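You operate a simulated robot arm through the tools that you are given. There is no shell and no other tool. Be economical: measure what you need, move in short steps, check, and stop when the job is done.

The job below is to be done with a simulated two-armed robot. You get a single attempt, and the scene is never put back.

TASK
Pick up the purple foam slab with one hand, pass it to the other hand and put it on the top of the heater test table.

The check looks at the end state, three seconds after you hand in, the way a careful person would. Anything else that was tipped, shoved, dropped, spilled or broken makes it a failure.

THE ROBOT
Two 6-joint arms with three-finger grippers on one trunk, on a base that drives. Base frame: it is fixed to the floor where the robot stands at the start and does not move with it; the origin is under the middle of the robot, x ahead of it, y to its left, z up; the surface under the hand at the start is at about z = 0.8. Readings come in m, rad, newtons and seconds.
The left shoulder is at the start at [0.04, 0.147, 1.356], the right one opposite. With the tool pointing down near the work surface each hand reaches from about 0.3 to 0.52 m from the robot's upright axis, wherever it stands, measured 20 degrees to its own side. Places, roughly: purple foam slab (8x8x16 cm) [0.5, 0, 0.9]; top of the heater test table [0, 1.8, 0.8]. Payload 2.69 kg a hand.
Tool frame (each hand has its own): the origin (TCP) lies between the finger pads and is the grasp point; the fingertips stand 0.029 m ahead of it; z points along the fingers, y is the line along which they close. Largest opening 0.12 m; the body of the gripper starts 0.078 m behind the TCP.
Orientation is told as [roll, pitch, yaw] about the base's x, y, z axes, in that order, counted from this pose: with the fingers straight down and closing along the base's y, the tool's x points along the base's -x, its y along +y and its z along -z.

THE INTERFACE
- The arms move only by the tool servo_tool. It takes "left_commands", "right_commands" or both (then of equal length, played together; a hand with none holds still); each is one flat list of numbers, 7 for each row, row after row: the shift along the tool's x, y, z in units of 400 mm (1.0 is 400 mm), then the turn, a rotation vector about the tool's x, y, z in units of 45 degrees (1.0 is 45 degrees), then the gripper command, from -1 (fully open) to 1 (shut), values between in proportion. In form: [x, y, z, ax, ay, az, grip, x, y, z, ax, ay, az, grip, ...]. A call has 1 to 8 rows; each row is the pose to reach, as a shift and turn from the pose commanded when the call began, along the tool's axes at that moment. A call with a number of a shift or a turn outside -1 to 1 is refused whole. Each row takes 0.2 s and may step no farther than 0.05 m and 0.15 rad from the row before; otherwise, or with a gripper value out of range, the whole call is refused. Where a pose cannot be reached the arm comes as near as it can. A force on the tool above 40 N (or 10 N above the force at the start of the call, whichever is more), or a blocked arm, ends the call early, and 0.2 s more pass. The fingers move at their own pace and stop on an object; they squeeze with about 44 N. The grip force told is the motor's: it shows also when the fingers shut on nothing. Time passes only in rows, and 0.2 s behind the last, so rows that repeat a pose let the fingers close. It gives the time, the measured TCP pose, the force on the tool (base axes), the opening and the grip force at its end, in the units of the frame above (readings bear some noise), with the torque about the TCP (base axes, N m) and any sound that the robot's microphone picked up.
- Cameras (640 x 400 px; columns grow to the right, rows downward): "scene" is now at [0.098, -0.0018, 1.5606]; the picture's right is [-0.08, -1.00, 0.00], its down [-0.79, 0.06, -0.61] and it looks along [0.61, -0.05, -0.79] (base axes); focal length 253 px, centre (320, 200). "left" rides on the left gripper at [0.063, 0, -0.104] in its tool frame; the picture's right is [0.00, 1.00, 0.00], its down [-0.83, 0.00, -0.56] and it looks along [-0.56, 0.00, 0.83] (tool axes); focal length 275 px, centre (320, 200). "right" rides on the right gripper at [0.063, 0, -0.104] in its tool frame; the picture's right is [0.00, 1.00, 0.00], its down [-0.83, 0.00, -0.56] and it looks along [-0.56, 0.00, 0.83] (tool axes); focal length 275 px, centre (320, 200). There is no depth. A picture from a camera that has moved, and an enlarged one, comes with that camera's place and axes in the base frame and with its lens.
- capture(camera): a new picture of that camera. No time passes.
- move_column(by): slides the trunk up (or, below 0, down) by that many m; the arms and the scene camera ride with it, the base frame stays. It gives what a move gives, with no picture.
- roll_base(legs): drives the robot by 1 to 6 legs, each [ahead, turn to the left] in m and rad, along the robot's own axes; the way and the turn of a leg run together, so that a leg with both is an arc; at most 1.5 m and 3.142 rad a leg. The arms and the cameras ride along, it lands a little off, and it stops where it bumps. It gives what a move gives.
- aim_head(pan, tilt): turns the head with the scene camera to pan (to the left, within 1.501 rad either way) and tilt (down, from -0.506 to 1.204), counted from straight ahead of the robot. It gives what a move gives.
- zoom(camera, box): a new picture of the part [left, top, right, bottom] of that camera's present view, enlarged. No time passes.
- job_done(): hands the job in; it is judged then, once.

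Go step by step. Nothing tells you exact positions but the pictures and the camera data: compare them with the known pose of the tool, close in by small moves and look again before you grip or let go. The budget is 120 turns and 108 pictures, counting those below and the enlarged ones. Unless the task says otherwise, let go and move clear before handing in, and close with one line.

The tools are called after ">>>" as a command line: name --argument value ..., lists and objects as JSON in quotes. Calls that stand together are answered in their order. servo_tool: Moves the arms, as the interface text tells. Its arguments: {"type":"object","properties":{"left_commands":{"type":"array","items":{"type":"number"}},"right_commands":{"type":"array","items":{"type":"number"}}},"required":[]} The other tools are called the same way: move_column (by) slides the trunk up or down; roll_base (legs) drives the base; aim_head (pan, tilt) turns the head that bears the scene camera; capture (camera) takes a picture; zoom (camera, box) takes an enlarged picture of a part of a camera's view; job_done () hands the job in.

At the start:

```text
t: 0.0
left_tool_pos: [0.4998, 0.2098, 1.0001]
left_tcp_rot: [0.0, 0.001, 0.001]
left_ft_force: [0.1, 0.1, -0.5]
left_ft_torque: [0.0, 0.01, 0.03]
left_opening: 0.1201
left_finger_force: 0.1
right_tool_pos: [0.463, -0.2823, 0.9996]
right_tcp_rot: [0.0, 0.0, 0.0]
right_ft_force: [0.6, 0.5, 0.3]
right_ft_torque: [-0.02, -0.02, 0.0]
right_opening: 0.1202
right_finger_force: 0.1
trunk travel left (down, up): [-0.483, 0.014]
robot x, y, heading: [-0.0001, -0.002, 0.0]
head pan, tilt: [-0.079, 0.913]
```

scene: 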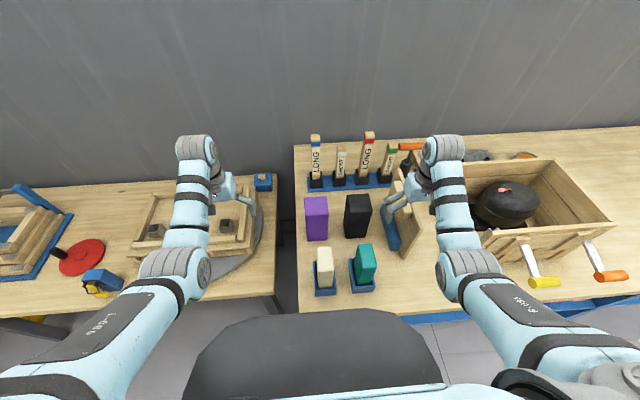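
right: 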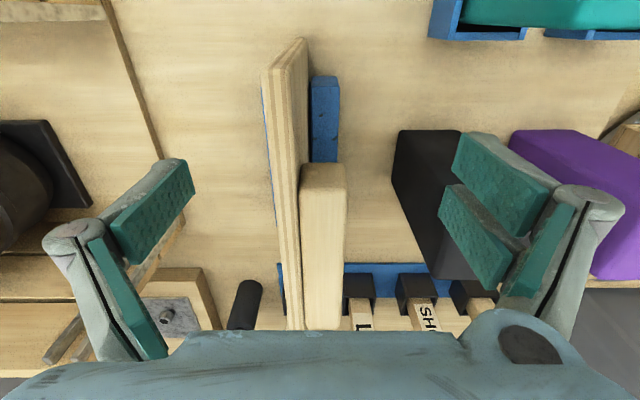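
left: 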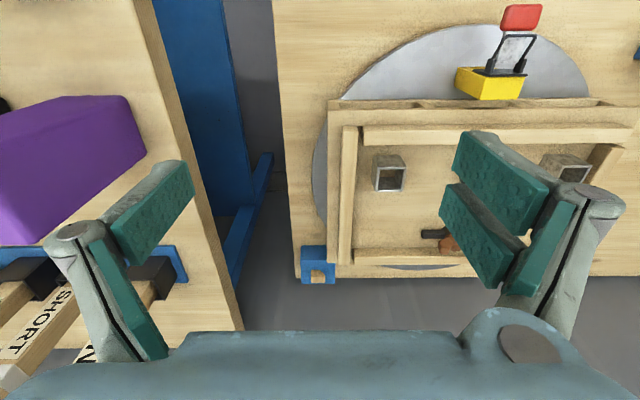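

I see the purple slab near the centre left of the bench, with a black block to its right and racks behind it. First I'll zoom in on it and look left toward the heater test table.

>>> zoom --camera "scene" --box '[270, 120, 430, 300]'

>>> aim_head --pan 1.45 --tilt 0.5

>>> capture --camera "scene"

```text
2.22 times, centred on (350, 210) of scene
camera zoom: at [0.098, -0.0018, 1.5606], right [-0.08, -1.0, 0.0], down [-0.79, 0.06, -0.61], along [0.61, -0.05, -0.79], focal length 562 px, centre (253, 178)
```

zoom: 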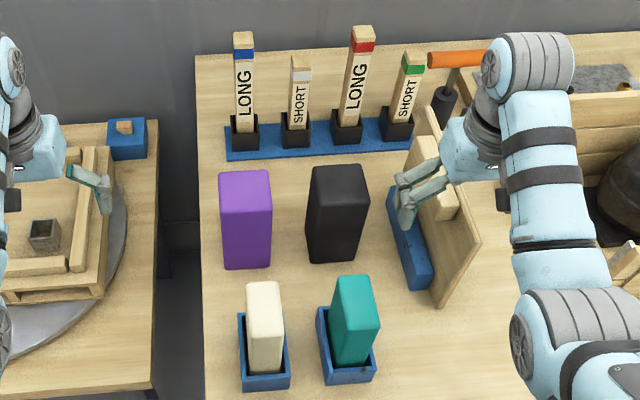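

```text
t: 1.6
left_tool_pos: [0.4995, 0.2095, 0.9993]
left_tcp_rot: [-0.001, 0.0, -0.002]
left_ft_force: [0.3, 0.7, 0.2]
left_ft_torque: [0.01, 0.01, 0.01]
left_opening: 0.1199
left_finger_force: 0.1
right_tool_pos: [0.4637, -0.2825, 0.9987]
right_tcp_rot: [0.001, 0.0, 0.001]
right_ft_force: [0.4, -0.3, -0.2]
right_ft_torque: [0.01, 0.01, 0.01]
right_opening: 0.12
right_finger_force: 0.1
trunk travel left (down, up): [-0.483, 0.014]
robot x, y, heading: [0.0005, 0.0002, 0.001]
head pan, tilt: [1.45, 0.499]
```

```text
103 pictures are left
camera scene: at [0.0344, 0.0943, 1.5954], right [0.99, -0.12, 0.0], down [-0.06, -0.48, -0.88], along [0.11, 0.87, -0.48], focal length 253 px, centre (320, 200)
```

scene: 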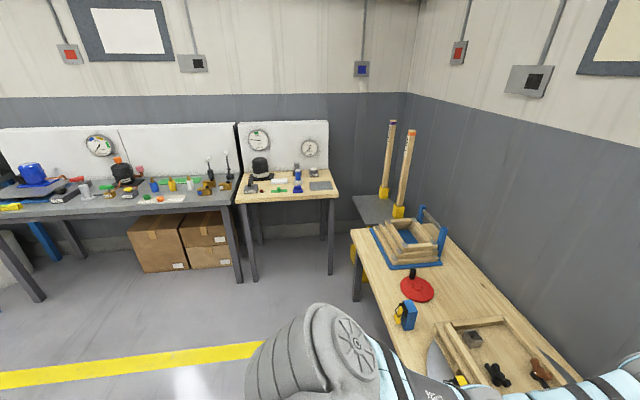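

The small wooden table in the back matches [0, 1.8]. I'll zoom in on it for free space, and look back at the slab.

>>> zoom --camera "scene" --box '[225, 115, 345, 215]'

>>> zoom --camera "left" --box '[0, 40, 280, 360]'

```text
4.00 times, centred on (285, 165) of scene
camera zoom: at [0.0344, 0.0943, 1.5954], right [0.99, -0.12, 0.0], down [-0.06, -0.48, -0.88], along [0.11, 0.87, -0.48], focal length 1012 px, centre (460, 340)
```

zoom: 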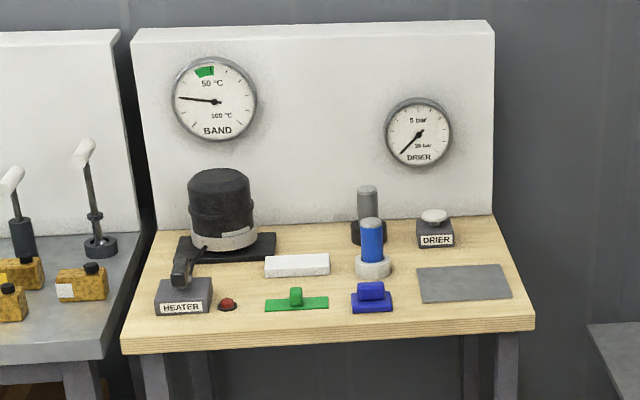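

```text
1.25 times, centred on (140, 200) of left
camera zoom: at [0.4366, 0.2107, 1.1046], right [0.0, 1.0, 0.0], down [0.83, 0.0, 0.56], along [0.56, 0.0, -0.83], focal length 344 px, centre (545, 200)
```

zoom: 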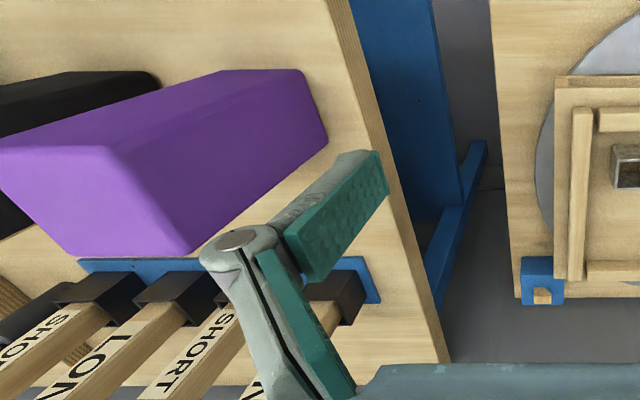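

The slab is standing upright at about x 0.51–0.58, y −0.03, with its top near z 0.96. The left hand will lift it and the right hand will take over. I raise the left hand, bring it above the slab, and aim the head back at the bench.

>>> servo_tool --left_commands '[0, 0, -0.12, 0, 0, 0, -1, 0, 0, -0.24, 0, 0, 0, -1, -0.02, -0.12, -0.25, 0, 0, 0, -1, -0.04, -0.24, -0.25, 0, 0, 0, -1, -0.06, -0.36, -0.25, 0, 0, 0, -1, -0.08, -0.48, -0.25, 0, 0, 0, -1, -0.08, -0.56, -0.25, 0, 0, 0, -1]'

>>> aim_head --pan 0.0 --tilt 0.85

>>> capture --camera "left"

>>> capture --camera "scene"

```text
t: 3.2
left_tool_pos: [0.5294, -0.0023, 1.0995]
left_tcp_rot: [0.0, -0.002, 0.0]
left_ft_force: [-0.4, -0.3, 0.8]
left_ft_torque: [-0.02, -0.01, 0.01]
left_opening: 0.1199
left_finger_force: 0.0
left hand out of reach, approached as far as the arm can: row 1, 2, 3, 4, 7
right_tool_pos: [0.4636, -0.2835, 0.9989]
right_tcp_rot: [0.003, 0.001, 0.001]
right_ft_force: [0.2, -0.5, 0.4]
right_ft_torque: [0.01, 0.0, 0.0]
right_opening: 0.1199
right_finger_force: 0.0
trunk travel left (down, up): [-0.483, 0.014]
robot x, y, heading: [-0.0022, 0.0033, 0.006]
head pan, tilt: [1.45, 0.499]
```

```text
t: 4.8
left_tool_pos: [0.5293, 0.0, 1.0977]
left_tcp_rot: [0.0, 0.0, 0.0]
left_ft_force: [0.7, 0.1, -0.7]
left_ft_torque: [-0.01, 0.01, -0.01]
left_opening: 0.1199
left_finger_force: 0.1
right_tool_pos: [0.4644, -0.2817, 0.9997]
right_tcp_rot: [0.0, 0.001, 0.002]
right_ft_force: [-0.6, -0.7, 0.3]
right_ft_torque: [0.01, -0.01, -0.01]
right_opening: 0.12
right_finger_force: 0.1
trunk travel left (down, up): [-0.483, 0.014]
robot x, y, heading: [0.0014, -0.0023, -0.002]
head pan, tilt: [0.0, 0.85]
```

```text
100 pictures are left
camera left: at [0.4665, 0.0008, 1.2029], right [0.0, 1.0, 0.0], down [0.83, 0.0, 0.56], along [0.56, 0.0, -0.83], focal length 275 px, centre (320, 200)
```

left: 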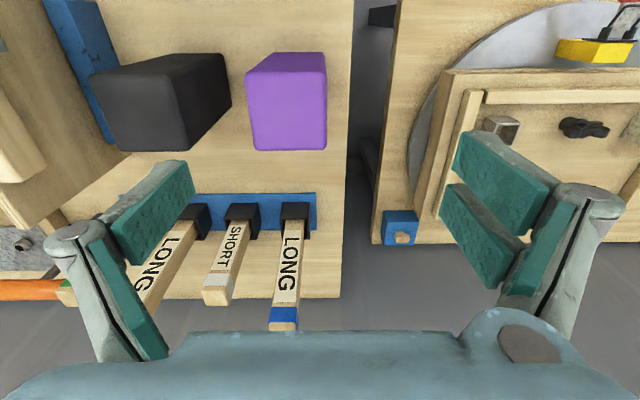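

```text
99 pictures are left
camera scene: at [0.1016, 0.0041, 1.5654], right [0.0, -1.0, 0.0], down [-0.75, 0.0, -0.66], along [0.66, 0.0, -0.75], focal length 253 px, centre (320, 200)
```

scene: 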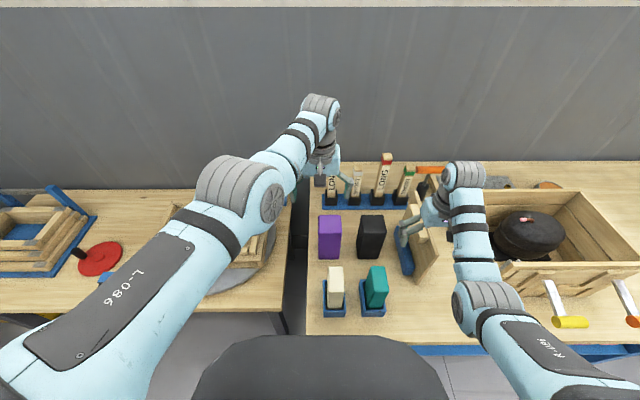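

The slab's centre is near (0.543, −0.028), with a gap of about 6 cm to the black block. I move over it and come down to just above its top to test the reach.

>>> servo_tool --left_commands '[-0.035, -0.07, 0, 0, 0, 0, -1, -0.035, -0.07, 0.1, 0, 0, 0, -1, -0.035, -0.07, 0.2, 0, 0, 0, -1, -0.035, -0.07, 0.225, 0, 0, 0, -1]'

>>> capture --camera "left"

>>> capture --camera "right"

```text
t: 5.8
left_tool_pos: [0.5164, 0.0005, 1.0235]
left_tcp_rot: [0.0, 0.0, -0.002]
left_ft_force: [0.1, -0.2, 0.1]
left_ft_torque: [-0.03, 0.03, -0.02]
left_opening: 0.1199
left_finger_force: 0.0
left hand out of reach, approached as far as the arm can: row 1, 2, 3, 4
right_tool_pos: [0.4639, -0.2824, 1.0003]
right_tcp_rot: [0.001, -0.001, -0.001]
right_ft_force: [-0.6, 0.9, -0.2]
right_ft_torque: [0.01, -0.02, 0.02]
right_opening: 0.12
right_finger_force: 0.1
trunk travel left (down, up): [-0.483, 0.014]
robot x, y, heading: [0.0002, 0.0028, 0.002]
head pan, tilt: [0.0, 0.85]
```

```text
98 pictures are left
camera left: at [0.4535, 0.0016, 1.1272], right [0.0, 1.0, 0.0], down [0.83, 0.0, 0.56], along [0.56, 0.0, -0.83], focal length 275 px, centre (320, 200)
```

left: 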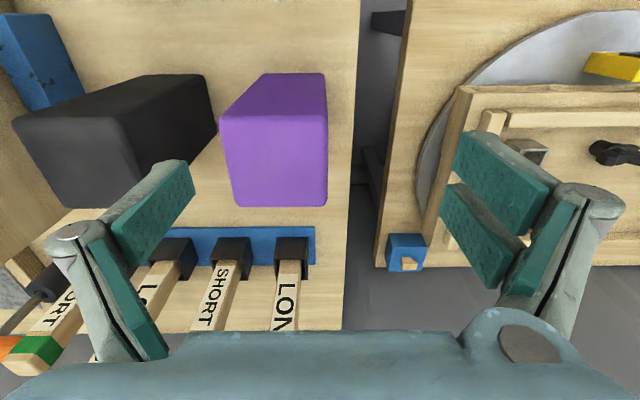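

```text
97 pictures are left
camera right: at [0.4007, -0.2816, 1.1054], right [0.0, 1.0, 0.0], down [0.83, 0.0, 0.56], along [0.56, 0.0, -0.83], focal length 275 px, centre (320, 200)
```

right: 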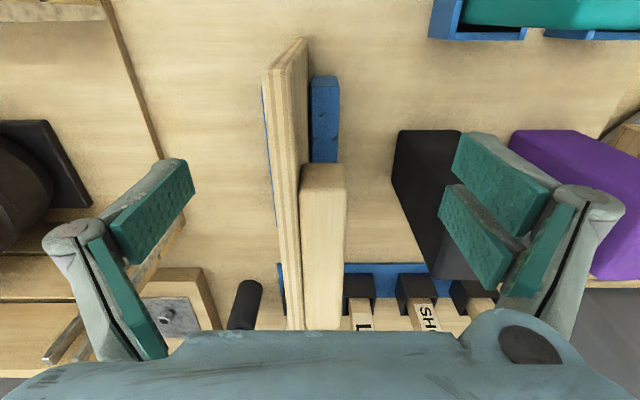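

The left arm runs short of reach at about x 0.516. I'll raise and pull back both hands, turn the base a little to the right so the left shoulder comes closer, and lower the trunk a little.

>>> servo_tool --left_commands '[0.03, 0.04, -0.05, 0, 0, 0, -1, 0.06, 0.08, -0.1, 0, 0, 0, -1, 0.09, 0.125, -0.15, 0, 0, 0, -1, 0.09, 0.125, -0.2, 0, 0, 0, -1]' --right_commands '[0, 0, -0.12, 0, 0, 0, -1, 0.03, 0, -0.23, 0, 0, 0, -1, 0.1, 0, -0.3, 0, 0, 0, -1, 0.18, 0, -0.35, 0, 0, 0, -1]'

>>> roll_base --legs '[[0, -0.35]]'

>>> move_column --by -0.06

>>> capture --camera "left"

>>> capture --camera "scene"

```text
t: 6.8
left_tool_pos: [0.5403, 0.0323, 1.1004]
left_tcp_rot: [0.0, 0.001, -0.001]
left_ft_force: [0.0, 0.4, -0.4]
left_ft_torque: [-0.01, -0.01, 0.0]
left_opening: 0.1199
left_finger_force: 0.0
left hand out of reach, approached as far as the arm can: row 1, 2, 3, 4
right_tool_pos: [0.5055, -0.3043, 1.0534]
right_tcp_rot: [0.0, 0.0, 0.0]
right_ft_force: [-0.4, -0.9, 0.5]
right_ft_torque: [0.01, 0.0, 0.02]
right_opening: 0.12
right_finger_force: 0.1
right hand out of reach, approached as far as the arm can: row 1, 2, 3, 4
trunk travel left (down, up): [-0.483, 0.014]
robot x, y, heading: [0.0034, 0.0038, 0.004]
head pan, tilt: [0.0, 0.85]
```

```text
t: 8.3
left_tool_pos: [0.5196, -0.1546, 1.1009]
left_tcp_rot: [-0.001, 0.0, -0.347]
left_ft_force: [0.2, 0.6, 0.5]
left_ft_torque: [0.01, -0.03, -0.01]
left_opening: 0.1201
left_finger_force: 0.1
right_tool_pos: [0.3724, -0.457, 1.053]
right_tcp_rot: [-0.002, 0.0, -0.35]
right_ft_force: [0.3, -0.1, -0.4]
right_ft_torque: [0.0, 0.0, -0.01]
right_opening: 0.12
right_finger_force: 0.1
trunk travel left (down, up): [-0.483, 0.014]
robot x, y, heading: [0.0011, -0.0001, -0.351]
head pan, tilt: [0.0, 0.85]
```

```text
t: 9.3
left_tool_pos: [0.5184, -0.1551, 1.0396]
left_tcp_rot: [0.001, 0.001, -0.347]
left_ft_force: [0.6, 0.1, 0.8]
left_ft_torque: [0.0, 0.01, -0.04]
left_opening: 0.12
left_finger_force: 0.1
right_tool_pos: [0.3721, -0.4569, 0.9933]
right_tcp_rot: [0.001, 0.0, -0.349]
right_ft_force: [0.7, 0.1, 0.1]
right_ft_torque: [0.04, -0.01, 0.0]
right_opening: 0.12
right_finger_force: 0.1
trunk travel left (down, up): [-0.423, 0.074]
robot x, y, heading: [-0.0006, 0.003, -0.353]
head pan, tilt: [0.0, 0.85]
```

```text
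96 pictures are left
camera left: at [0.4588, -0.1326, 1.1451], right [0.35, 0.94, 0.0], down [0.78, -0.29, 0.55], along [0.52, -0.19, -0.83], focal length 275 px, centre (320, 200)
```

left: 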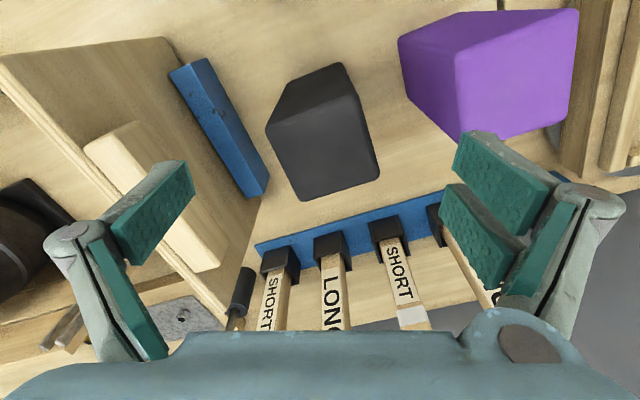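

```text
95 pictures are left
camera scene: at [0.0953, -0.0298, 1.5052], right [-0.34, -0.94, 0.0], down [-0.71, 0.26, -0.66], along [0.62, -0.23, -0.75], focal length 253 px, centre (320, 200)
```

scene: 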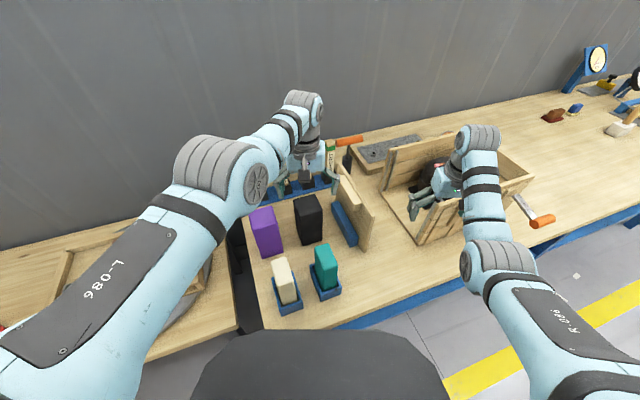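

The hands have turned with the base. The left hand goes over the slab centre with its fingers aligned to the base. The right hand pitches up 45° so that it stays clear when the trunk goes down.

>>> servo_tool --left_commands '[0.008, 0.053, 0, 0, 0, -0.074, -1, 0.017, 0.107, 0, 0, 0, -0.147, -1, 0.025, 0.16, 0, 0, 0, -0.221, -1, 0.033, 0.213, 0, 0, 0, -0.295, -1, 0.042, 0.267, 0, 0, 0, -0.368, -1, 0.05, 0.32, 0, 0, 0, -0.442, -1]' --right_commands '[-0.059, 0, -0.025, 0, -0.167, 0, -1, -0.118, 0, -0.05, 0, -0.333, 0, -1, -0.176, 0, -0.075, 0, -0.5, 0, -1, -0.235, 0, -0.1, 0, -0.667, 0, -1, -0.294, 0, -0.125, 0, -0.833, 0, -1, -0.35, 0, -0.15, 0, -1, 0, -1]'

>>> capture --camera "left"

>>> capture --camera "scene"

```text
t: 9.8
left_tool_pos: [0.5322, -0.1324, 1.0411]
left_tcp_rot: [-0.001, 0.0, -0.27]
left_ft_force: [-0.2, -0.4, 0.6]
left_ft_torque: [-0.03, -0.01, 0.02]
left_opening: 0.1201
left_finger_force: 0.1
left hand out of reach, approached as far as the arm can: row 1, 2
right_tool_pos: [0.3926, -0.4661, 1.0035]
right_tcp_rot: [0.001, -0.158, -0.359]
right_ft_force: [-0.3, -0.6, 0.5]
right_ft_torque: [-0.05, -0.03, 0.01]
right_opening: 0.12
right_finger_force: 0.0
trunk travel left (down, up): [-0.423, 0.074]
robot x, y, heading: [-0.0006, -0.0024, -0.346]
head pan, tilt: [0.0, 0.85]
stopped in row 2 (right hand): the force on the tool passed its limit at 56 N (the readings are from after the stop); the commanded pose is now the measured one
```

```text
94 pictures are left
camera left: at [0.471, -0.1141, 1.1451], right [0.27, 0.96, 0.0], down [0.8, -0.23, 0.56], along [0.54, -0.15, -0.83], focal length 275 px, centre (320, 200)
```

left: 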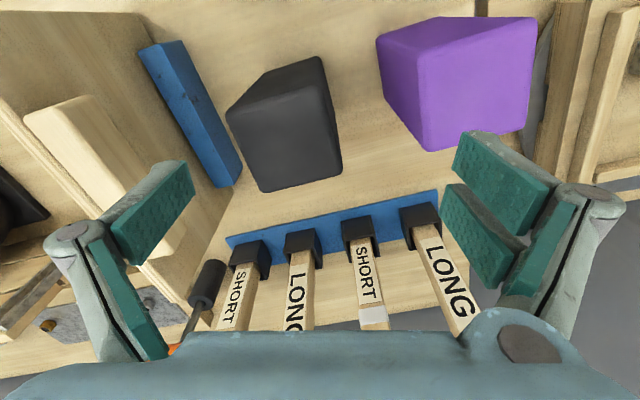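

```text
93 pictures are left
camera scene: at [0.0915, -0.0267, 1.5058], right [-0.34, -0.94, 0.0], down [-0.7, 0.26, -0.66], along [0.62, -0.23, -0.75], focal length 253 px, centre (320, 200)
```

scene: 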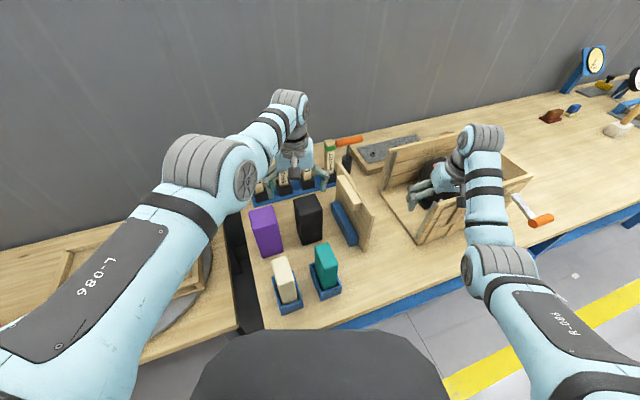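

The right hand met something, about 56 N. I'll look at it closely before moving anything.

>>> capture --camera "right"

>>> zoom --camera "scene" --box '[330, 110, 570, 260]'

```text
92 pictures are left
camera right: at [0.3195, -0.4371, 1.0985], right [0.35, 0.94, 0.0], down [0.69, -0.25, 0.68], along [0.64, -0.24, -0.73], focal length 275 px, centre (320, 200)
```

right: 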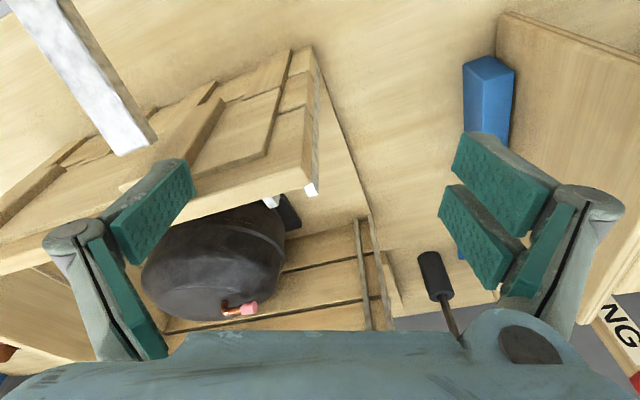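

```text
2.67 times, centred on (450, 185) of scene
camera zoom: at [0.0915, -0.0267, 1.5058], right [-0.34, -0.94, 0.0], down [-0.7, 0.26, -0.66], along [0.62, -0.23, -0.75], focal length 674 px, centre (-27, 240)
```

zoom: 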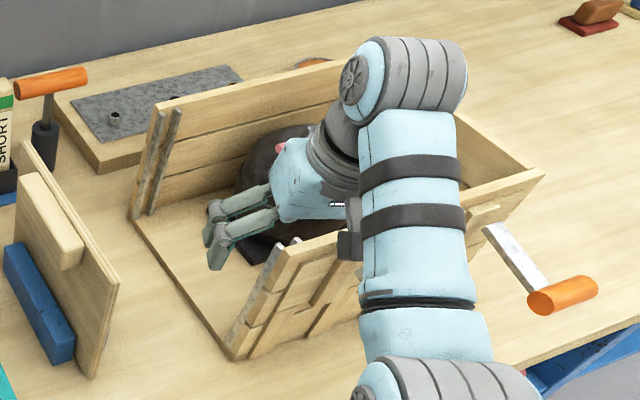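

The wall of the crate reaches to about z 0.99, and the right hand's outer finger touched it; the crate looks unmoved. I'll back that hand out the way it came and then lift everything with the trunk.

>>> servo_tool --right_commands '[0.03, 0, -0.005, 0, 0.1, 0, -1, 0.06, 0, -0.012, 0, 0.2, 0, -1]'

>>> move_column --by 0.07

>>> capture --camera "right"

>>> capture --camera "scene"

```text
t: 10.4
left_tool_pos: [0.5345, -0.1327, 1.0393]
left_tcp_rot: [0.001, 0.003, -0.269]
left_ft_force: [-0.4, -0.9, -0.3]
left_ft_torque: [-0.01, -0.03, 0.01]
left_opening: 0.1198
left_finger_force: 0.0
right_tool_pos: [0.3744, -0.4589, 1.0024]
right_tcp_rot: [0.003, 0.003, -0.361]
right_ft_force: [-0.1, 0.0, -0.4]
right_ft_torque: [0.01, -0.03, 0.01]
right_opening: 0.1201
right_finger_force: 0.1
right hand out of reach, approached as far as the arm can: row 2
trunk travel left (down, up): [-0.423, 0.074]
robot x, y, heading: [0.0003, -0.0041, -0.35]
head pan, tilt: [0.0, 0.85]
```

```text
t: 11.5
left_tool_pos: [0.5344, -0.1344, 1.1083]
left_tcp_rot: [0.001, 0.003, -0.269]
left_ft_force: [0.0, -0.5, 0.0]
left_ft_torque: [-0.01, -0.03, 0.03]
left_opening: 0.1202
left_finger_force: 0.1
right_tool_pos: [0.3745, -0.4614, 1.07]
right_tcp_rot: [0.004, 0.001, -0.36]
right_ft_force: [0.0, 0.1, -0.4]
right_ft_torque: [0.0, 0.03, 0.03]
right_opening: 0.1199
right_finger_force: 0.1
trunk travel left (down, up): [-0.493, 0.004]
robot x, y, heading: [0.0018, 0.0011, -0.352]
head pan, tilt: [0.0, 0.85]
```

```text
90 pictures are left
camera right: at [0.3169, -0.4387, 1.1766], right [0.35, 0.94, 0.0], down [0.78, -0.29, 0.55], along [0.52, -0.19, -0.83], focal length 275 px, centre (320, 200)
```

right: 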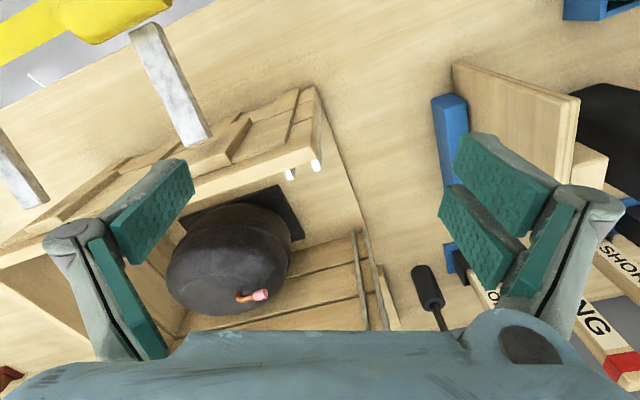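

```text
89 pictures are left
camera scene: at [0.0957, -0.0301, 1.5753], right [-0.34, -0.94, 0.0], down [-0.71, 0.26, -0.66], along [0.62, -0.23, -0.75], focal length 253 px, centre (320, 200)
```

scene: 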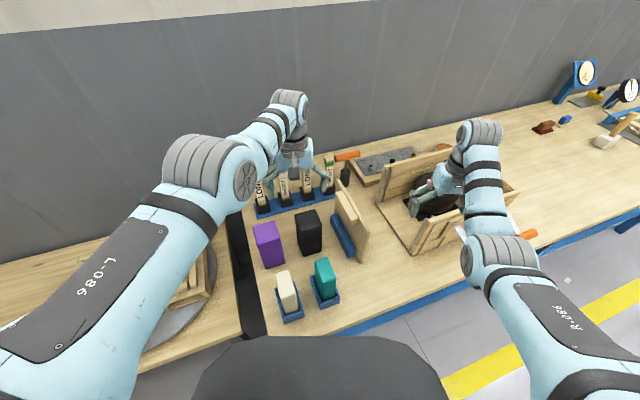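

The crate's edge is at the same place as before, so nothing was displaced, and the hands are now clear above it. I pitch the right hand up here, where it has space.

>>> servo_tool --right_commands '[-0.04, 0, -0.035, 0, -0.167, 0, -1, -0.08, 0, -0.07, 0, -0.333, 0, -1, -0.13, 0, -0.105, 0, -0.5, 0, -1, -0.18, 0, -0.14, 0, -0.667, 0, -1, -0.23, 0, -0.17, 0, -0.833, 0, -1, -0.28, 0, -0.2, 0, -1, 0, -1]'

>>> capture --camera "scene"

```text
t: 12.9
left_tool_pos: [0.5354, -0.1347, 1.1086]
left_tcp_rot: [0.002, 0.004, -0.269]
left_ft_force: [-0.1, 0.3, 0.3]
left_ft_torque: [0.0, 0.0, -0.04]
left_opening: 0.1199
left_finger_force: 0.0
right_tool_pos: [0.4784, -0.5001, 1.1489]
right_tcp_rot: [0.003, -0.786, -0.361]
right_ft_force: [0.0, -0.2, -0.6]
right_ft_torque: [0.0, 0.01, 0.03]
right_opening: 0.12
right_finger_force: 0.0
trunk travel left (down, up): [-0.493, 0.004]
robot x, y, heading: [-0.003, 0.0005, -0.355]
head pan, tilt: [0.0, 0.85]
```

```text
88 pictures are left
camera scene: at [0.0955, -0.0301, 1.5749], right [-0.34, -0.94, 0.0], down [-0.71, 0.26, -0.66], along [0.62, -0.23, -0.75], focal length 253 px, centre (320, 200)
```

scene: 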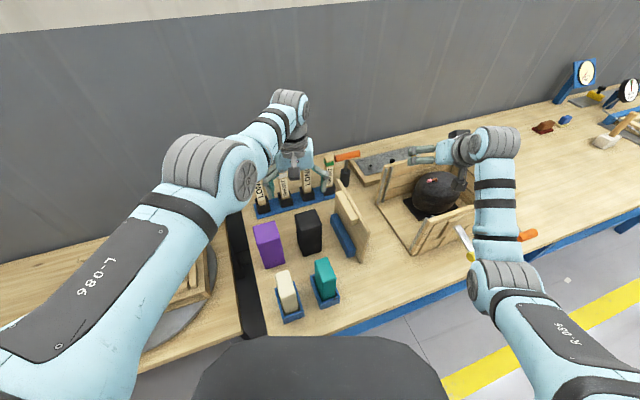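

That works. I pitch the right hand further up, and move the left hand over the slab with its fingers aligned.

>>> servo_tool --left_commands '[0.008, 0.044, 0, 0, 0, -0.057, -1, 0.016, 0.088, 0, 0, 0, -0.114, -1, 0.023, 0.132, 0, 0, 0, -0.172, -1, 0.031, 0.176, 0, 0, 0, -0.229, -1, 0.038, 0.22, 0, 0, 0, -0.286, -1, 0.045, 0.262, 0, 0, 0, -0.343, -1]' --right_commands '[-0.059, 0, -0.01, 0, -0.15, 0, -1, -0.118, 0, -0.025, 0, -0.3, 0, -1, -0.176, 0, -0.045, 0, -0.45, 0, -1, -0.235, 0, -0.07, 0, -0.6, 0, -1, -0.294, 0, -0.1, 0, -0.75, 0, -1, -0.35, 0, -0.13, 0, -0.9, 0, -1]'

>>> capture --camera "left"

>>> capture --camera "scene"

```text
t: 14.3
left_tool_pos: [0.5868, -0.0482, 1.1042]
left_tcp_rot: [0.005, 0.004, 0.003]
left_ft_force: [0.0, -0.2, -0.1]
left_ft_torque: [-0.05, 0.02, -0.02]
left_opening: 0.1199
left_finger_force: 0.0
left hand out of reach, approached as far as the arm can: row 1, 2, 3, 4, 5, 6
right_tool_pos: [0.5379, -0.5211, 1.2864]
right_tcp_rot: [0.011, -1.492, -0.373]
right_ft_force: [0.1, 0.2, -0.1]
right_ft_torque: [0.03, 0.01, 0.0]
right_opening: 0.12
right_finger_force: 0.1
trunk travel left (down, up): [-0.493, 0.004]
robot x, y, heading: [0.0005, 0.0009, -0.35]
head pan, tilt: [0.0, 0.85]
```

```text
87 pictures are left
camera left: at [0.5236, -0.0478, 1.2094], right [0.0, 1.0, 0.0], down [0.83, -0.01, 0.55], along [0.55, 0.0, -0.83], focal length 275 px, centre (320, 200)
```

left: 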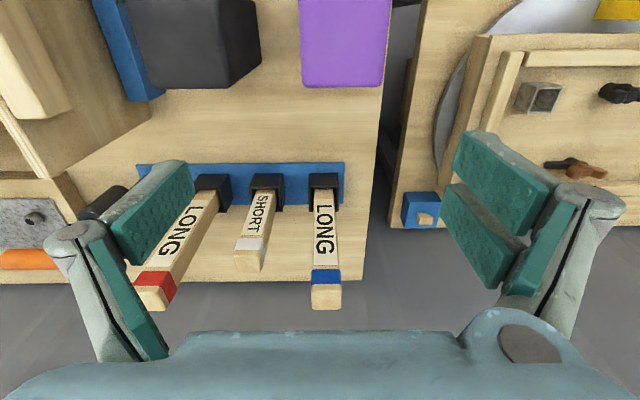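

```text
86 pictures are left
camera scene: at [0.096, -0.0292, 1.5749], right [-0.34, -0.94, 0.0], down [-0.71, 0.26, -0.66], along [0.62, -0.23, -0.75], focal length 253 px, centre (320, 200)
```

scene: 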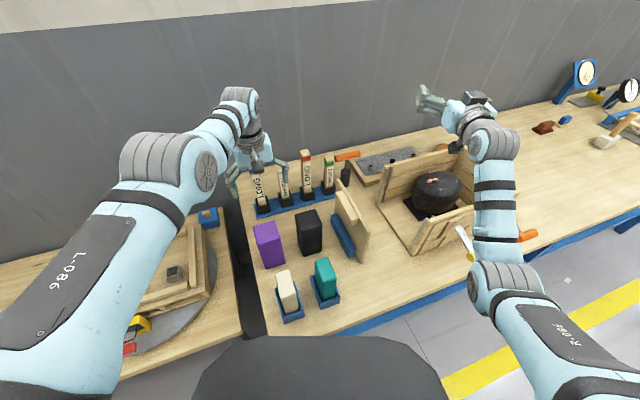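

The sticks stand further back, near x 0.75, so they are out of the way. I bring the left hand back and down to just above the slab, at about z 1.02.

>>> servo_tool --left_commands '[0.04, 0.02, 0.07, 0, 0, 0, -1, 0.08, 0.04, 0.14, 0, 0, 0, -1, 0.11, 0.05, 0.21, 0, 0, 0, -1, 0.11, 0.05, 0.21, 0, 0, 0, -1]'

>>> capture --camera "left"

```text
t: 15.3
left_tool_pos: [0.5725, -0.0437, 1.0105]
left_tcp_rot: [0.004, 0.003, 0.0]
left_ft_force: [0.0, -0.3, 0.4]
left_ft_torque: [0.01, 0.0, -0.01]
left_opening: 0.1201
left_finger_force: 0.1
left hand out of reach, approached as far as the arm can: row 1, 2, 3, 4
right_tool_pos: [0.5363, -0.5221, 1.2856]
right_tcp_rot: [0.025, -1.491, -0.383]
right_ft_force: [0.6, -0.1, -0.1]
right_ft_torque: [0.03, 0.03, 0.02]
right_opening: 0.1201
right_finger_force: 0.1
trunk travel left (down, up): [-0.493, 0.004]
robot x, y, heading: [0.0009, 0.0032, -0.351]
head pan, tilt: [0.0, 0.85]
```

```text
85 pictures are left
camera left: at [0.5087, -0.0425, 1.1157], right [0.0, 1.0, 0.0], down [0.83, -0.01, 0.55], along [0.55, 0.0, -0.83], focal length 275 px, centre (320, 200)
```

left: 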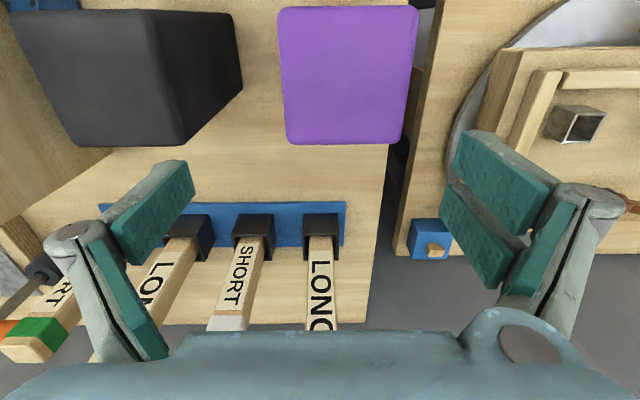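

The hand stopped at (0.573, −0.044), held off by a joint limit, because it still aims at the last commanded pose. I command the true slab centre a bit lower, where the arm has more room.

>>> servo_tool --left_commands '[-0.11, -0.0525, 0.03, 0, 0, 0, -1, -0.11, -0.0525, 0.055, 0, 0, 0, -1, -0.11, -0.0525, 0.055, 0, 0, 0, -1]'

>>> capture --camera "left"

```text
refused: row 1 steps farther than a row can; nothing moved
```

```text
84 pictures are left
camera left: at [0.5087, -0.0425, 1.1157], right [0.0, 1.0, 0.0], down [0.83, -0.01, 0.55], along [0.55, 0.0, -0.83], focal length 275 px, centre (320, 200)
```

left: 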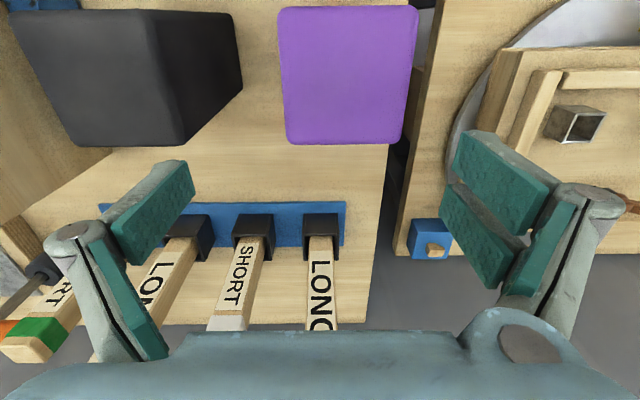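

>>> servo_tool --left_commands '[-0.055, -0.026, 0.02, 0, 0, 0, -1, -0.11, -0.0525, 0.04, 0, 0, 0, -1, -0.11, -0.0525, 0.055, 0, 0, 0, -1, -0.11, -0.0525, 0.055, 0, 0, 0, -1]'

>>> capture --camera "left"

```text
t: 16.3
left_tool_pos: [0.5728, -0.0426, 1.0023]
left_tcp_rot: [0.001, 0.002, 0.001]
left_ft_force: [0.7, 0.2, -0.5]
left_ft_torque: [0.03, 0.02, 0.03]
left_opening: 0.1201
left_finger_force: 0.0
left hand out of reach, approached as far as the arm can: row 1, 2, 3, 4
right_tool_pos: [0.537, -0.5228, 1.2855]
right_tcp_rot: [0.025, -1.489, -0.384]
right_ft_force: [0.7, 0.3, 1.0]
right_ft_torque: [-0.01, -0.04, -0.02]
right_opening: 0.1201
right_finger_force: 0.0
trunk travel left (down, up): [-0.493, 0.004]
robot x, y, heading: [-0.0011, 0.001, -0.351]
head pan, tilt: [0.0, 0.85]
```

```text
83 pictures are left
camera left: at [0.5091, -0.0412, 1.1067], right [0.0, 1.0, 0.0], down [0.83, 0.0, 0.55], along [0.55, 0.0, -0.83], focal length 275 px, centre (320, 200)
```

left: 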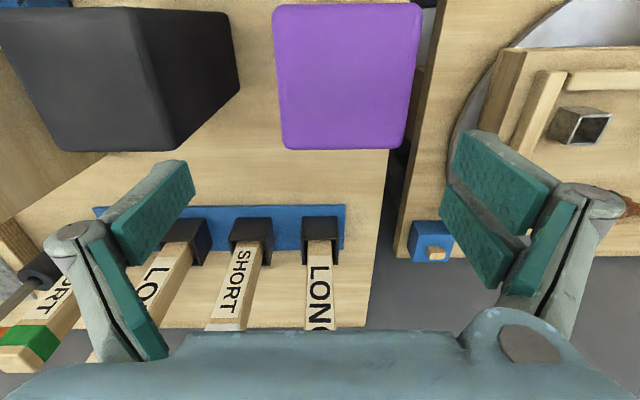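

The hand didn't move sideways. A small move straight back tells me whether it is held by the near or the far limit.

>>> servo_tool --left_commands '[0.07, 0.03, 0, 0, 0, 0, -1, 0.07, 0.03, 0, 0, 0, 0, -1]'

```text
t: 16.9
left_tool_pos: [0.5684, -0.0415, 0.9935]
left_tcp_rot: [0.002, 0.004, 0.0]
left_ft_force: [0.5, 0.6, -0.9]
left_ft_torque: [-0.01, -0.01, 0.02]
left_opening: 0.1202
left_finger_force: 0.0
left hand out of reach, approached as far as the arm can: row 1, 2
right_tool_pos: [0.5364, -0.5231, 1.2852]
right_tcp_rot: [0.023, -1.49, -0.382]
right_ft_force: [0.4, -0.5, 0.2]
right_ft_torque: [-0.02, 0.02, 0.04]
right_opening: 0.1199
right_finger_force: 0.1
trunk travel left (down, up): [-0.493, 0.004]
robot x, y, heading: [-0.002, 0.0033, -0.348]
head pan, tilt: [0.0, 0.85]
```

The arm slides along its near limit, which relaxes as the hand gets lower. A pure downward step of 3 cm straddles the slab safely either way.

>>> servo_tool --left_commands '[0, 0, 0.04, 0, 0, 0, -1, 0, 0, 0.075, 0, 0, 0, -1, 0, 0, 0.075, 0, 0, 0, -1]'

>>> capture --camera "left"

```text
t: 17.7
left_tool_pos: [0.5633, -0.0386, 0.9673]
left_tcp_rot: [0.002, 0.004, 0.0]
left_ft_force: [0.7, -0.4, 0.7]
left_ft_torque: [0.05, -0.03, 0.01]
left_opening: 0.1199
left_finger_force: 0.0
left hand out of reach, approached as far as the arm can: row 2, 3
right_tool_pos: [0.5371, -0.5218, 1.2854]
right_tcp_rot: [0.023, -1.489, -0.386]
right_ft_force: [0.0, -0.2, 0.0]
right_ft_torque: [-0.01, 0.0, 0.0]
right_opening: 0.1201
right_finger_force: 0.0
trunk travel left (down, up): [-0.493, 0.004]
robot x, y, heading: [-0.0002, -0.0031, -0.352]
head pan, tilt: [0.0, 0.85]
```

```text
82 pictures are left
camera left: at [0.4992, -0.0361, 1.0718], right [0.0, 1.0, 0.0], down [0.83, 0.0, 0.55], along [0.55, 0.0, -0.83], focal length 275 px, centre (320, 200)
```

left: 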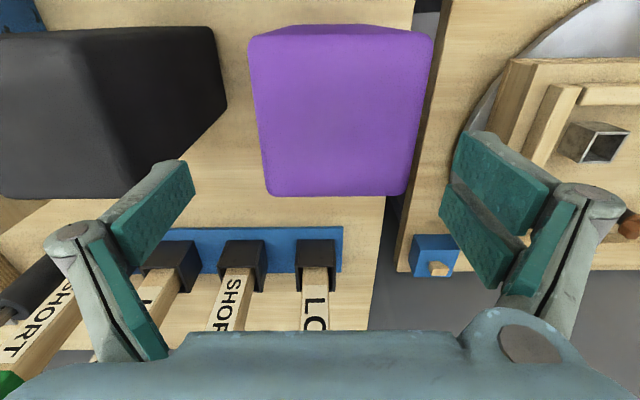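

The fingers straddle the slab now, and its centre reads as (0.537, −0.028). I continue down to the grip height while easing back.

>>> servo_tool --left_commands '[0.02, 0.01, 0.04, 0, 0, 0, -1, 0.04, 0.02, 0.08, 0, 0, 0, -1, 0.05, 0.03, 0.1, 0, 0, 0, -1, 0.05, 0.03, 0.1, 0, 0, 0, -1]'

>>> capture --camera "left"

```text
t: 18.7
left_tool_pos: [0.5467, -0.0243, 0.9269]
left_tcp_rot: [0.005, 0.006, -0.001]
left_ft_force: [-0.1, 0.6, -1.1]
left_ft_torque: [-0.02, -0.02, 0.02]
left_opening: 0.1201
left_finger_force: 0.1
left hand out of reach, approached as far as the arm can: row 2, 3, 4
right_tool_pos: [0.5373, -0.522, 1.2859]
right_tcp_rot: [0.023, -1.49, -0.383]
right_ft_force: [-0.1, 0.0, -0.4]
right_ft_torque: [0.01, 0.0, 0.03]
right_opening: 0.1201
right_finger_force: 0.1
trunk travel left (down, up): [-0.493, 0.004]
robot x, y, heading: [0.0009, -0.0008, -0.351]
head pan, tilt: [0.0, 0.85]
```

```text
81 pictures are left
camera left: at [0.4839, -0.0256, 1.0316], right [0.0, 1.0, 0.0], down [0.83, -0.01, 0.55], along [0.55, 0.0, -0.83], focal length 275 px, centre (320, 200)
```

left: 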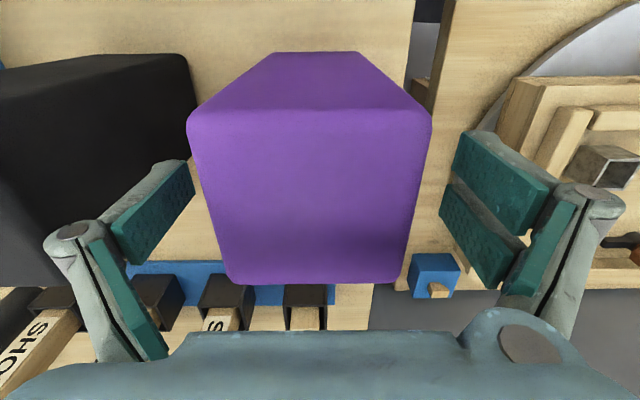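

The hand is centred at (0.547, −0.024, 0.927), about 3 cm below the slab's top. I close the fingers.

>>> servo_tool --left_commands '[0, 0, 0, 0, 0, 0, 0.2, 0, 0, 0, 0, 0, 0, 1, 0, 0, 0, 0, 0, 0, 1, 0, 0, 0, 0, 0, 0, 1]'

>>> capture --camera "left"

```text
t: 19.7
left_tool_pos: [0.5461, -0.026, 0.9262]
left_tcp_rot: [0.003, 0.006, 0.0]
left_ft_force: [0.5, -0.9, 2.2]
left_ft_torque: [-0.04, -0.06, 0.0]
left_opening: 0.0691
left_finger_force: 44.3
right_tool_pos: [0.5369, -0.5228, 1.2849]
right_tcp_rot: [0.025, -1.491, -0.383]
right_ft_force: [0.6, -0.1, 0.7]
right_ft_torque: [-0.02, 0.0, -0.02]
right_opening: 0.1199
right_finger_force: 0.1
trunk travel left (down, up): [-0.493, 0.004]
robot x, y, heading: [-0.0036, -0.0037, -0.348]
head pan, tilt: [0.0, 0.85]
```

```text
80 pictures are left
camera left: at [0.4839, -0.0259, 1.032], right [0.0, 1.0, 0.0], down [0.83, -0.01, 0.55], along [0.55, 0.0, -0.83], focal length 275 px, centre (320, 200)
```

left: 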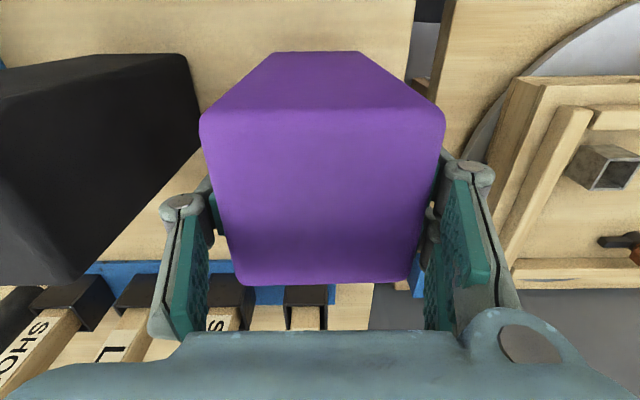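

The slab is gripped at 6.9 cm opening with 44 N. I lift it.

>>> servo_tool --left_commands '[0, 0, -0.05, 0, 0, 0, 1, 0, 0, -0.1, 0, 0, 0, 1, 0, 0, -0.18, 0, 0, 0, 1, -0.02, 0, -0.26, 0, 0, 0, 1, -0.04, 0, -0.34, 0, 0, 0, 1, -0.06, 0, -0.42, 0, 0, 0, 1]'

>>> capture --camera "scene"

```text
t: 21.1
left_tool_pos: [0.5917, -0.036, 1.0941]
left_tcp_rot: [0.002, 0.003, 0.0]
left_ft_force: [-0.2, 0.1, 0.1]
left_ft_torque: [-0.04, -0.04, -0.02]
left_opening: 0.0691
left_finger_force: 43.9
left hand out of reach, approached as far as the arm can: row 1, 2, 3, 4, 5, 6
right_tool_pos: [0.5359, -0.5222, 1.2854]
right_tcp_rot: [0.023, -1.49, -0.382]
right_ft_force: [0.1, 0.1, -0.6]
right_ft_torque: [0.05, 0.01, 0.01]
right_opening: 0.1199
right_finger_force: 0.0
trunk travel left (down, up): [-0.493, 0.004]
robot x, y, heading: [0.0003, -0.0035, -0.35]
head pan, tilt: [0.0, 0.85]
```

```text
79 pictures are left
camera scene: at [0.0951, -0.0297, 1.5749], right [-0.34, -0.94, 0.0], down [-0.71, 0.26, -0.66], along [0.62, -0.23, -0.75], focal length 253 px, centre (320, 200)
```

scene: 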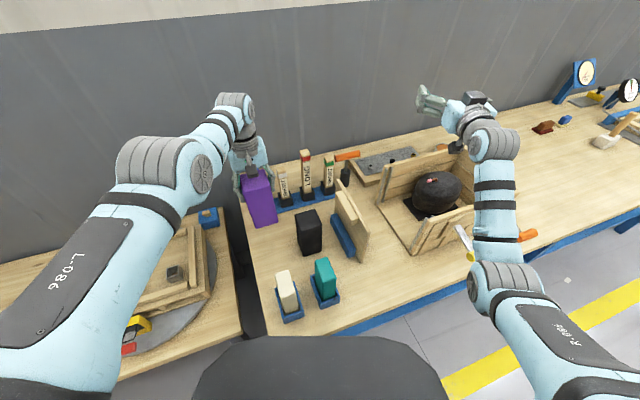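

The slab is lifted with its bottom at about z 0.97, clear of everything. I turn the robot left to face the heater table, in two legs, keeping the hands high.

>>> roll_base --legs '[[0, 0.8]]'

>>> capture --camera "scene"

```text
t: 23.6
left_tool_pos: [0.4384, 0.3979, 1.0935]
left_tcp_rot: [0.003, 0.004, 0.796]
left_ft_force: [0.1, -0.9, -0.7]
left_ft_torque: [0.03, 0.01, -0.02]
left_opening: 0.069
left_finger_force: 44.5
right_tool_pos: [0.7489, 0.0198, 1.2848]
right_tcp_rot: [0.029, -1.491, 0.411]
right_ft_force: [-0.6, 0.1, 0.5]
right_ft_torque: [0.0, -0.04, 0.01]
right_opening: 0.1198
right_finger_force: 0.1
trunk travel left (down, up): [-0.493, 0.004]
robot x, y, heading: [-0.0019, 0.001, 0.446]
head pan, tilt: [0.0, 0.85]
```

```text
78 pictures are left
camera scene: at [0.0923, 0.0458, 1.5749], right [0.43, -0.9, 0.0], down [-0.68, -0.32, -0.66], along [0.59, 0.29, -0.75], focal length 253 px, centre (320, 200)
```

scene: 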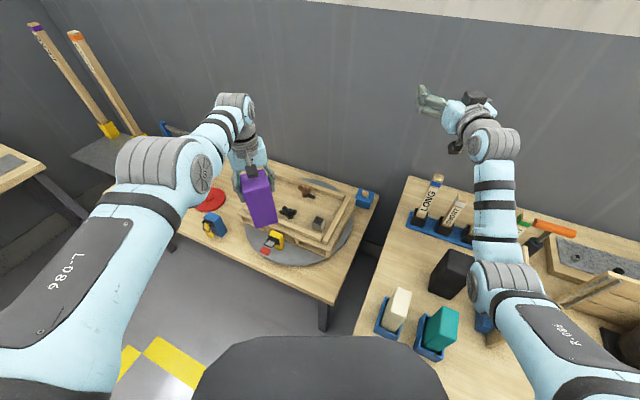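

All clear. I turn the rest of the way to face the heater table.

>>> roll_base --legs '[[0, 1.12]]'

>>> capture --camera "scene"

```text
t: 26.8
left_tool_pos: [-0.1634, 0.5706, 1.094]
left_tcp_rot: [0.004, 0.004, 1.909]
left_ft_force: [0.2, 0.1, 0.1]
left_ft_torque: [-0.01, 0.02, 0.03]
left_opening: 0.069
left_finger_force: 43.9
right_tool_pos: [0.3159, 0.68, 1.285]
right_tcp_rot: [0.025, -1.491, 1.525]
right_ft_force: [0.9, -0.5, -0.7]
right_ft_torque: [-0.02, -0.01, -0.01]
right_opening: 0.1197
right_finger_force: 0.1
trunk travel left (down, up): [-0.493, 0.004]
robot x, y, heading: [-0.0006, 0.0013, 1.561]
head pan, tilt: [0.0, 0.85]
```

```text
77 pictures are left
camera scene: at [0.005, 0.1027, 1.5749], right [1.0, -0.01, 0.0], down [-0.01, -0.75, -0.66], along [0.01, 0.66, -0.75], focal length 253 px, centre (320, 200)
```

scene: 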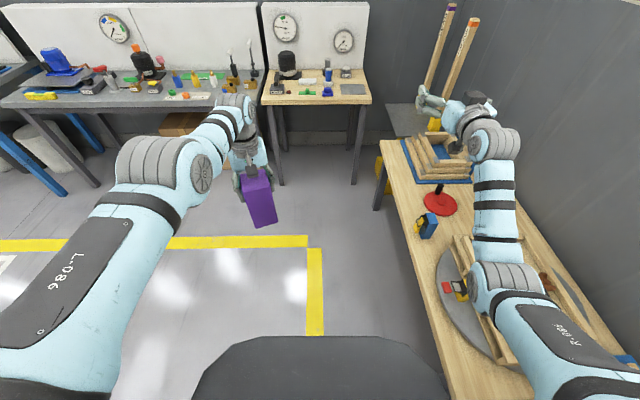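

I'm in open space facing the heater table. For the handover, the left hand keeps the slab upright and moves it toward the middle; the right hand will then come in level below it.

>>> servo_tool --left_commands '[0.04, -0.058, 0, 0, 0, 0.064, 1, 0.08, -0.116, 0, 0, 0, 0.128, 1, 0.12, -0.174, 0, 0, 0, 0.191, 1, 0.163, -0.231, 0, 0, 0, 0.255, 1, 0.163, -0.231, 0, 0, 0, 0.255, 1]'

>>> capture --camera "scene"

```text
t: 28.0
left_tool_pos: [-0.0522, 0.5475, 1.091]
left_tcp_rot: [0.002, 0.005, 1.709]
left_ft_force: [-0.4, 0.5, -0.5]
left_ft_torque: [0.01, 0.0, 0.0]
left_opening: 0.0688
left_finger_force: 43.8
left hand out of reach, approached as far as the arm can: row 1, 2, 3, 4, 5
right_tool_pos: [0.3147, 0.6809, 1.2847]
right_tcp_rot: [0.021, -1.491, 1.529]
right_ft_force: [0.6, 0.2, 0.1]
right_ft_torque: [-0.06, -0.04, 0.0]
right_opening: 0.12
right_finger_force: 0.1
trunk travel left (down, up): [-0.493, 0.004]
robot x, y, heading: [-0.0007, 0.0034, 1.559]
head pan, tilt: [0.0, 0.85]
```

```text
76 pictures are left
camera scene: at [0.0046, 0.1028, 1.5749], right [1.0, -0.01, 0.0], down [-0.01, -0.75, -0.66], along [0.01, 0.66, -0.75], focal length 253 px, centre (320, 200)
```

scene: 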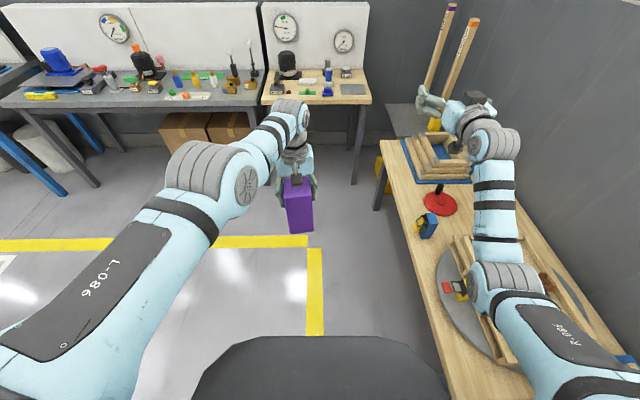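

The left hand holds the slab at (−0.05, 0.55, 1.09). I bring the right hand back and down, level, to stage it behind the slab.

>>> servo_tool --right_commands '[0.08, 0.033, -0.074, 0, 0, 0, -1, 0.16, 0.066, -0.148, 0, 0, 0, -1, 0.239, 0.099, -0.221, 0, 0, 0, -1, 0.319, 0.132, -0.295, 0, 0, 0, -1, 0.398, 0.164, -0.369, 0, 0, 0, -1, 0.478, 0.197, -0.443, 0, 0, 0, -1, 0.557, 0.23, -0.516, 0, 0, 0, -1, 0.637, 0.263, -0.59, 0, 0, 0, -1]'

>>> capture --camera "scene"

>>> capture --camera "right"

```text
t: 29.8
left_tool_pos: [-0.0539, 0.5461, 1.0915]
left_tcp_rot: [0.001, 0.007, 1.709]
left_ft_force: [-0.1, -0.9, 0.1]
left_ft_torque: [0.01, 0.01, 0.0]
left_opening: 0.069
left_finger_force: 44.2
right_tool_pos: [0.2027, 0.4266, 1.0516]
right_tcp_rot: [0.0, -1.495, 1.547]
right_ft_force: [-0.3, -0.7, 0.1]
right_ft_torque: [-0.01, 0.02, 0.0]
right_opening: 0.1198
right_finger_force: 0.1
trunk travel left (down, up): [-0.493, 0.004]
robot x, y, heading: [-0.0012, -0.0034, 1.562]
head pan, tilt: [0.0, 0.85]
```

```text
75 pictures are left
camera scene: at [0.0033, 0.1011, 1.575], right [1.0, -0.01, 0.0], down [-0.01, -0.75, -0.66], along [0.01, 0.66, -0.75], focal length 253 px, centre (320, 200)
```

scene: 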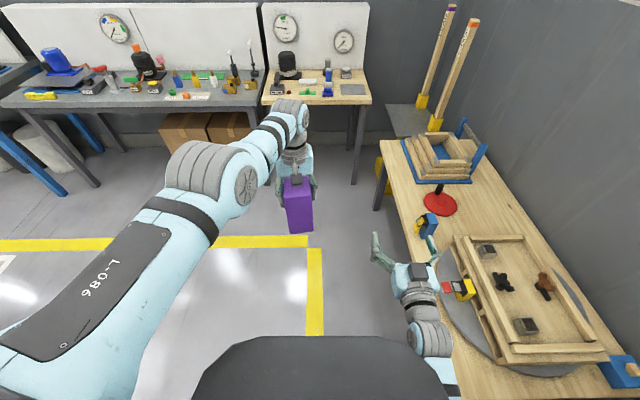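

```text
74 pictures are left
camera right: at [0.2012, 0.3179, 0.9987], right [-1.0, 0.02, 0.0], down [-0.01, -0.49, 0.87], along [0.02, 0.87, 0.49], focal length 275 px, centre (320, 200)
```

right: 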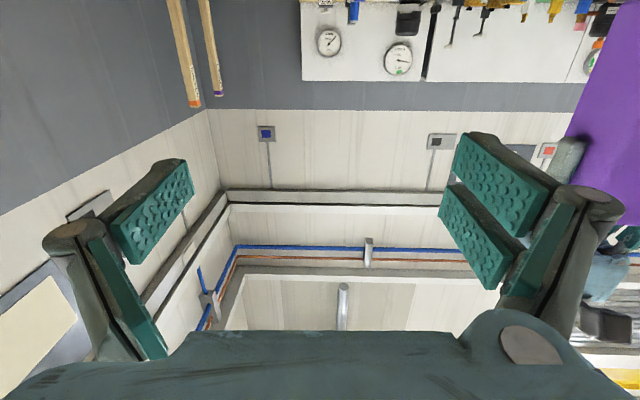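

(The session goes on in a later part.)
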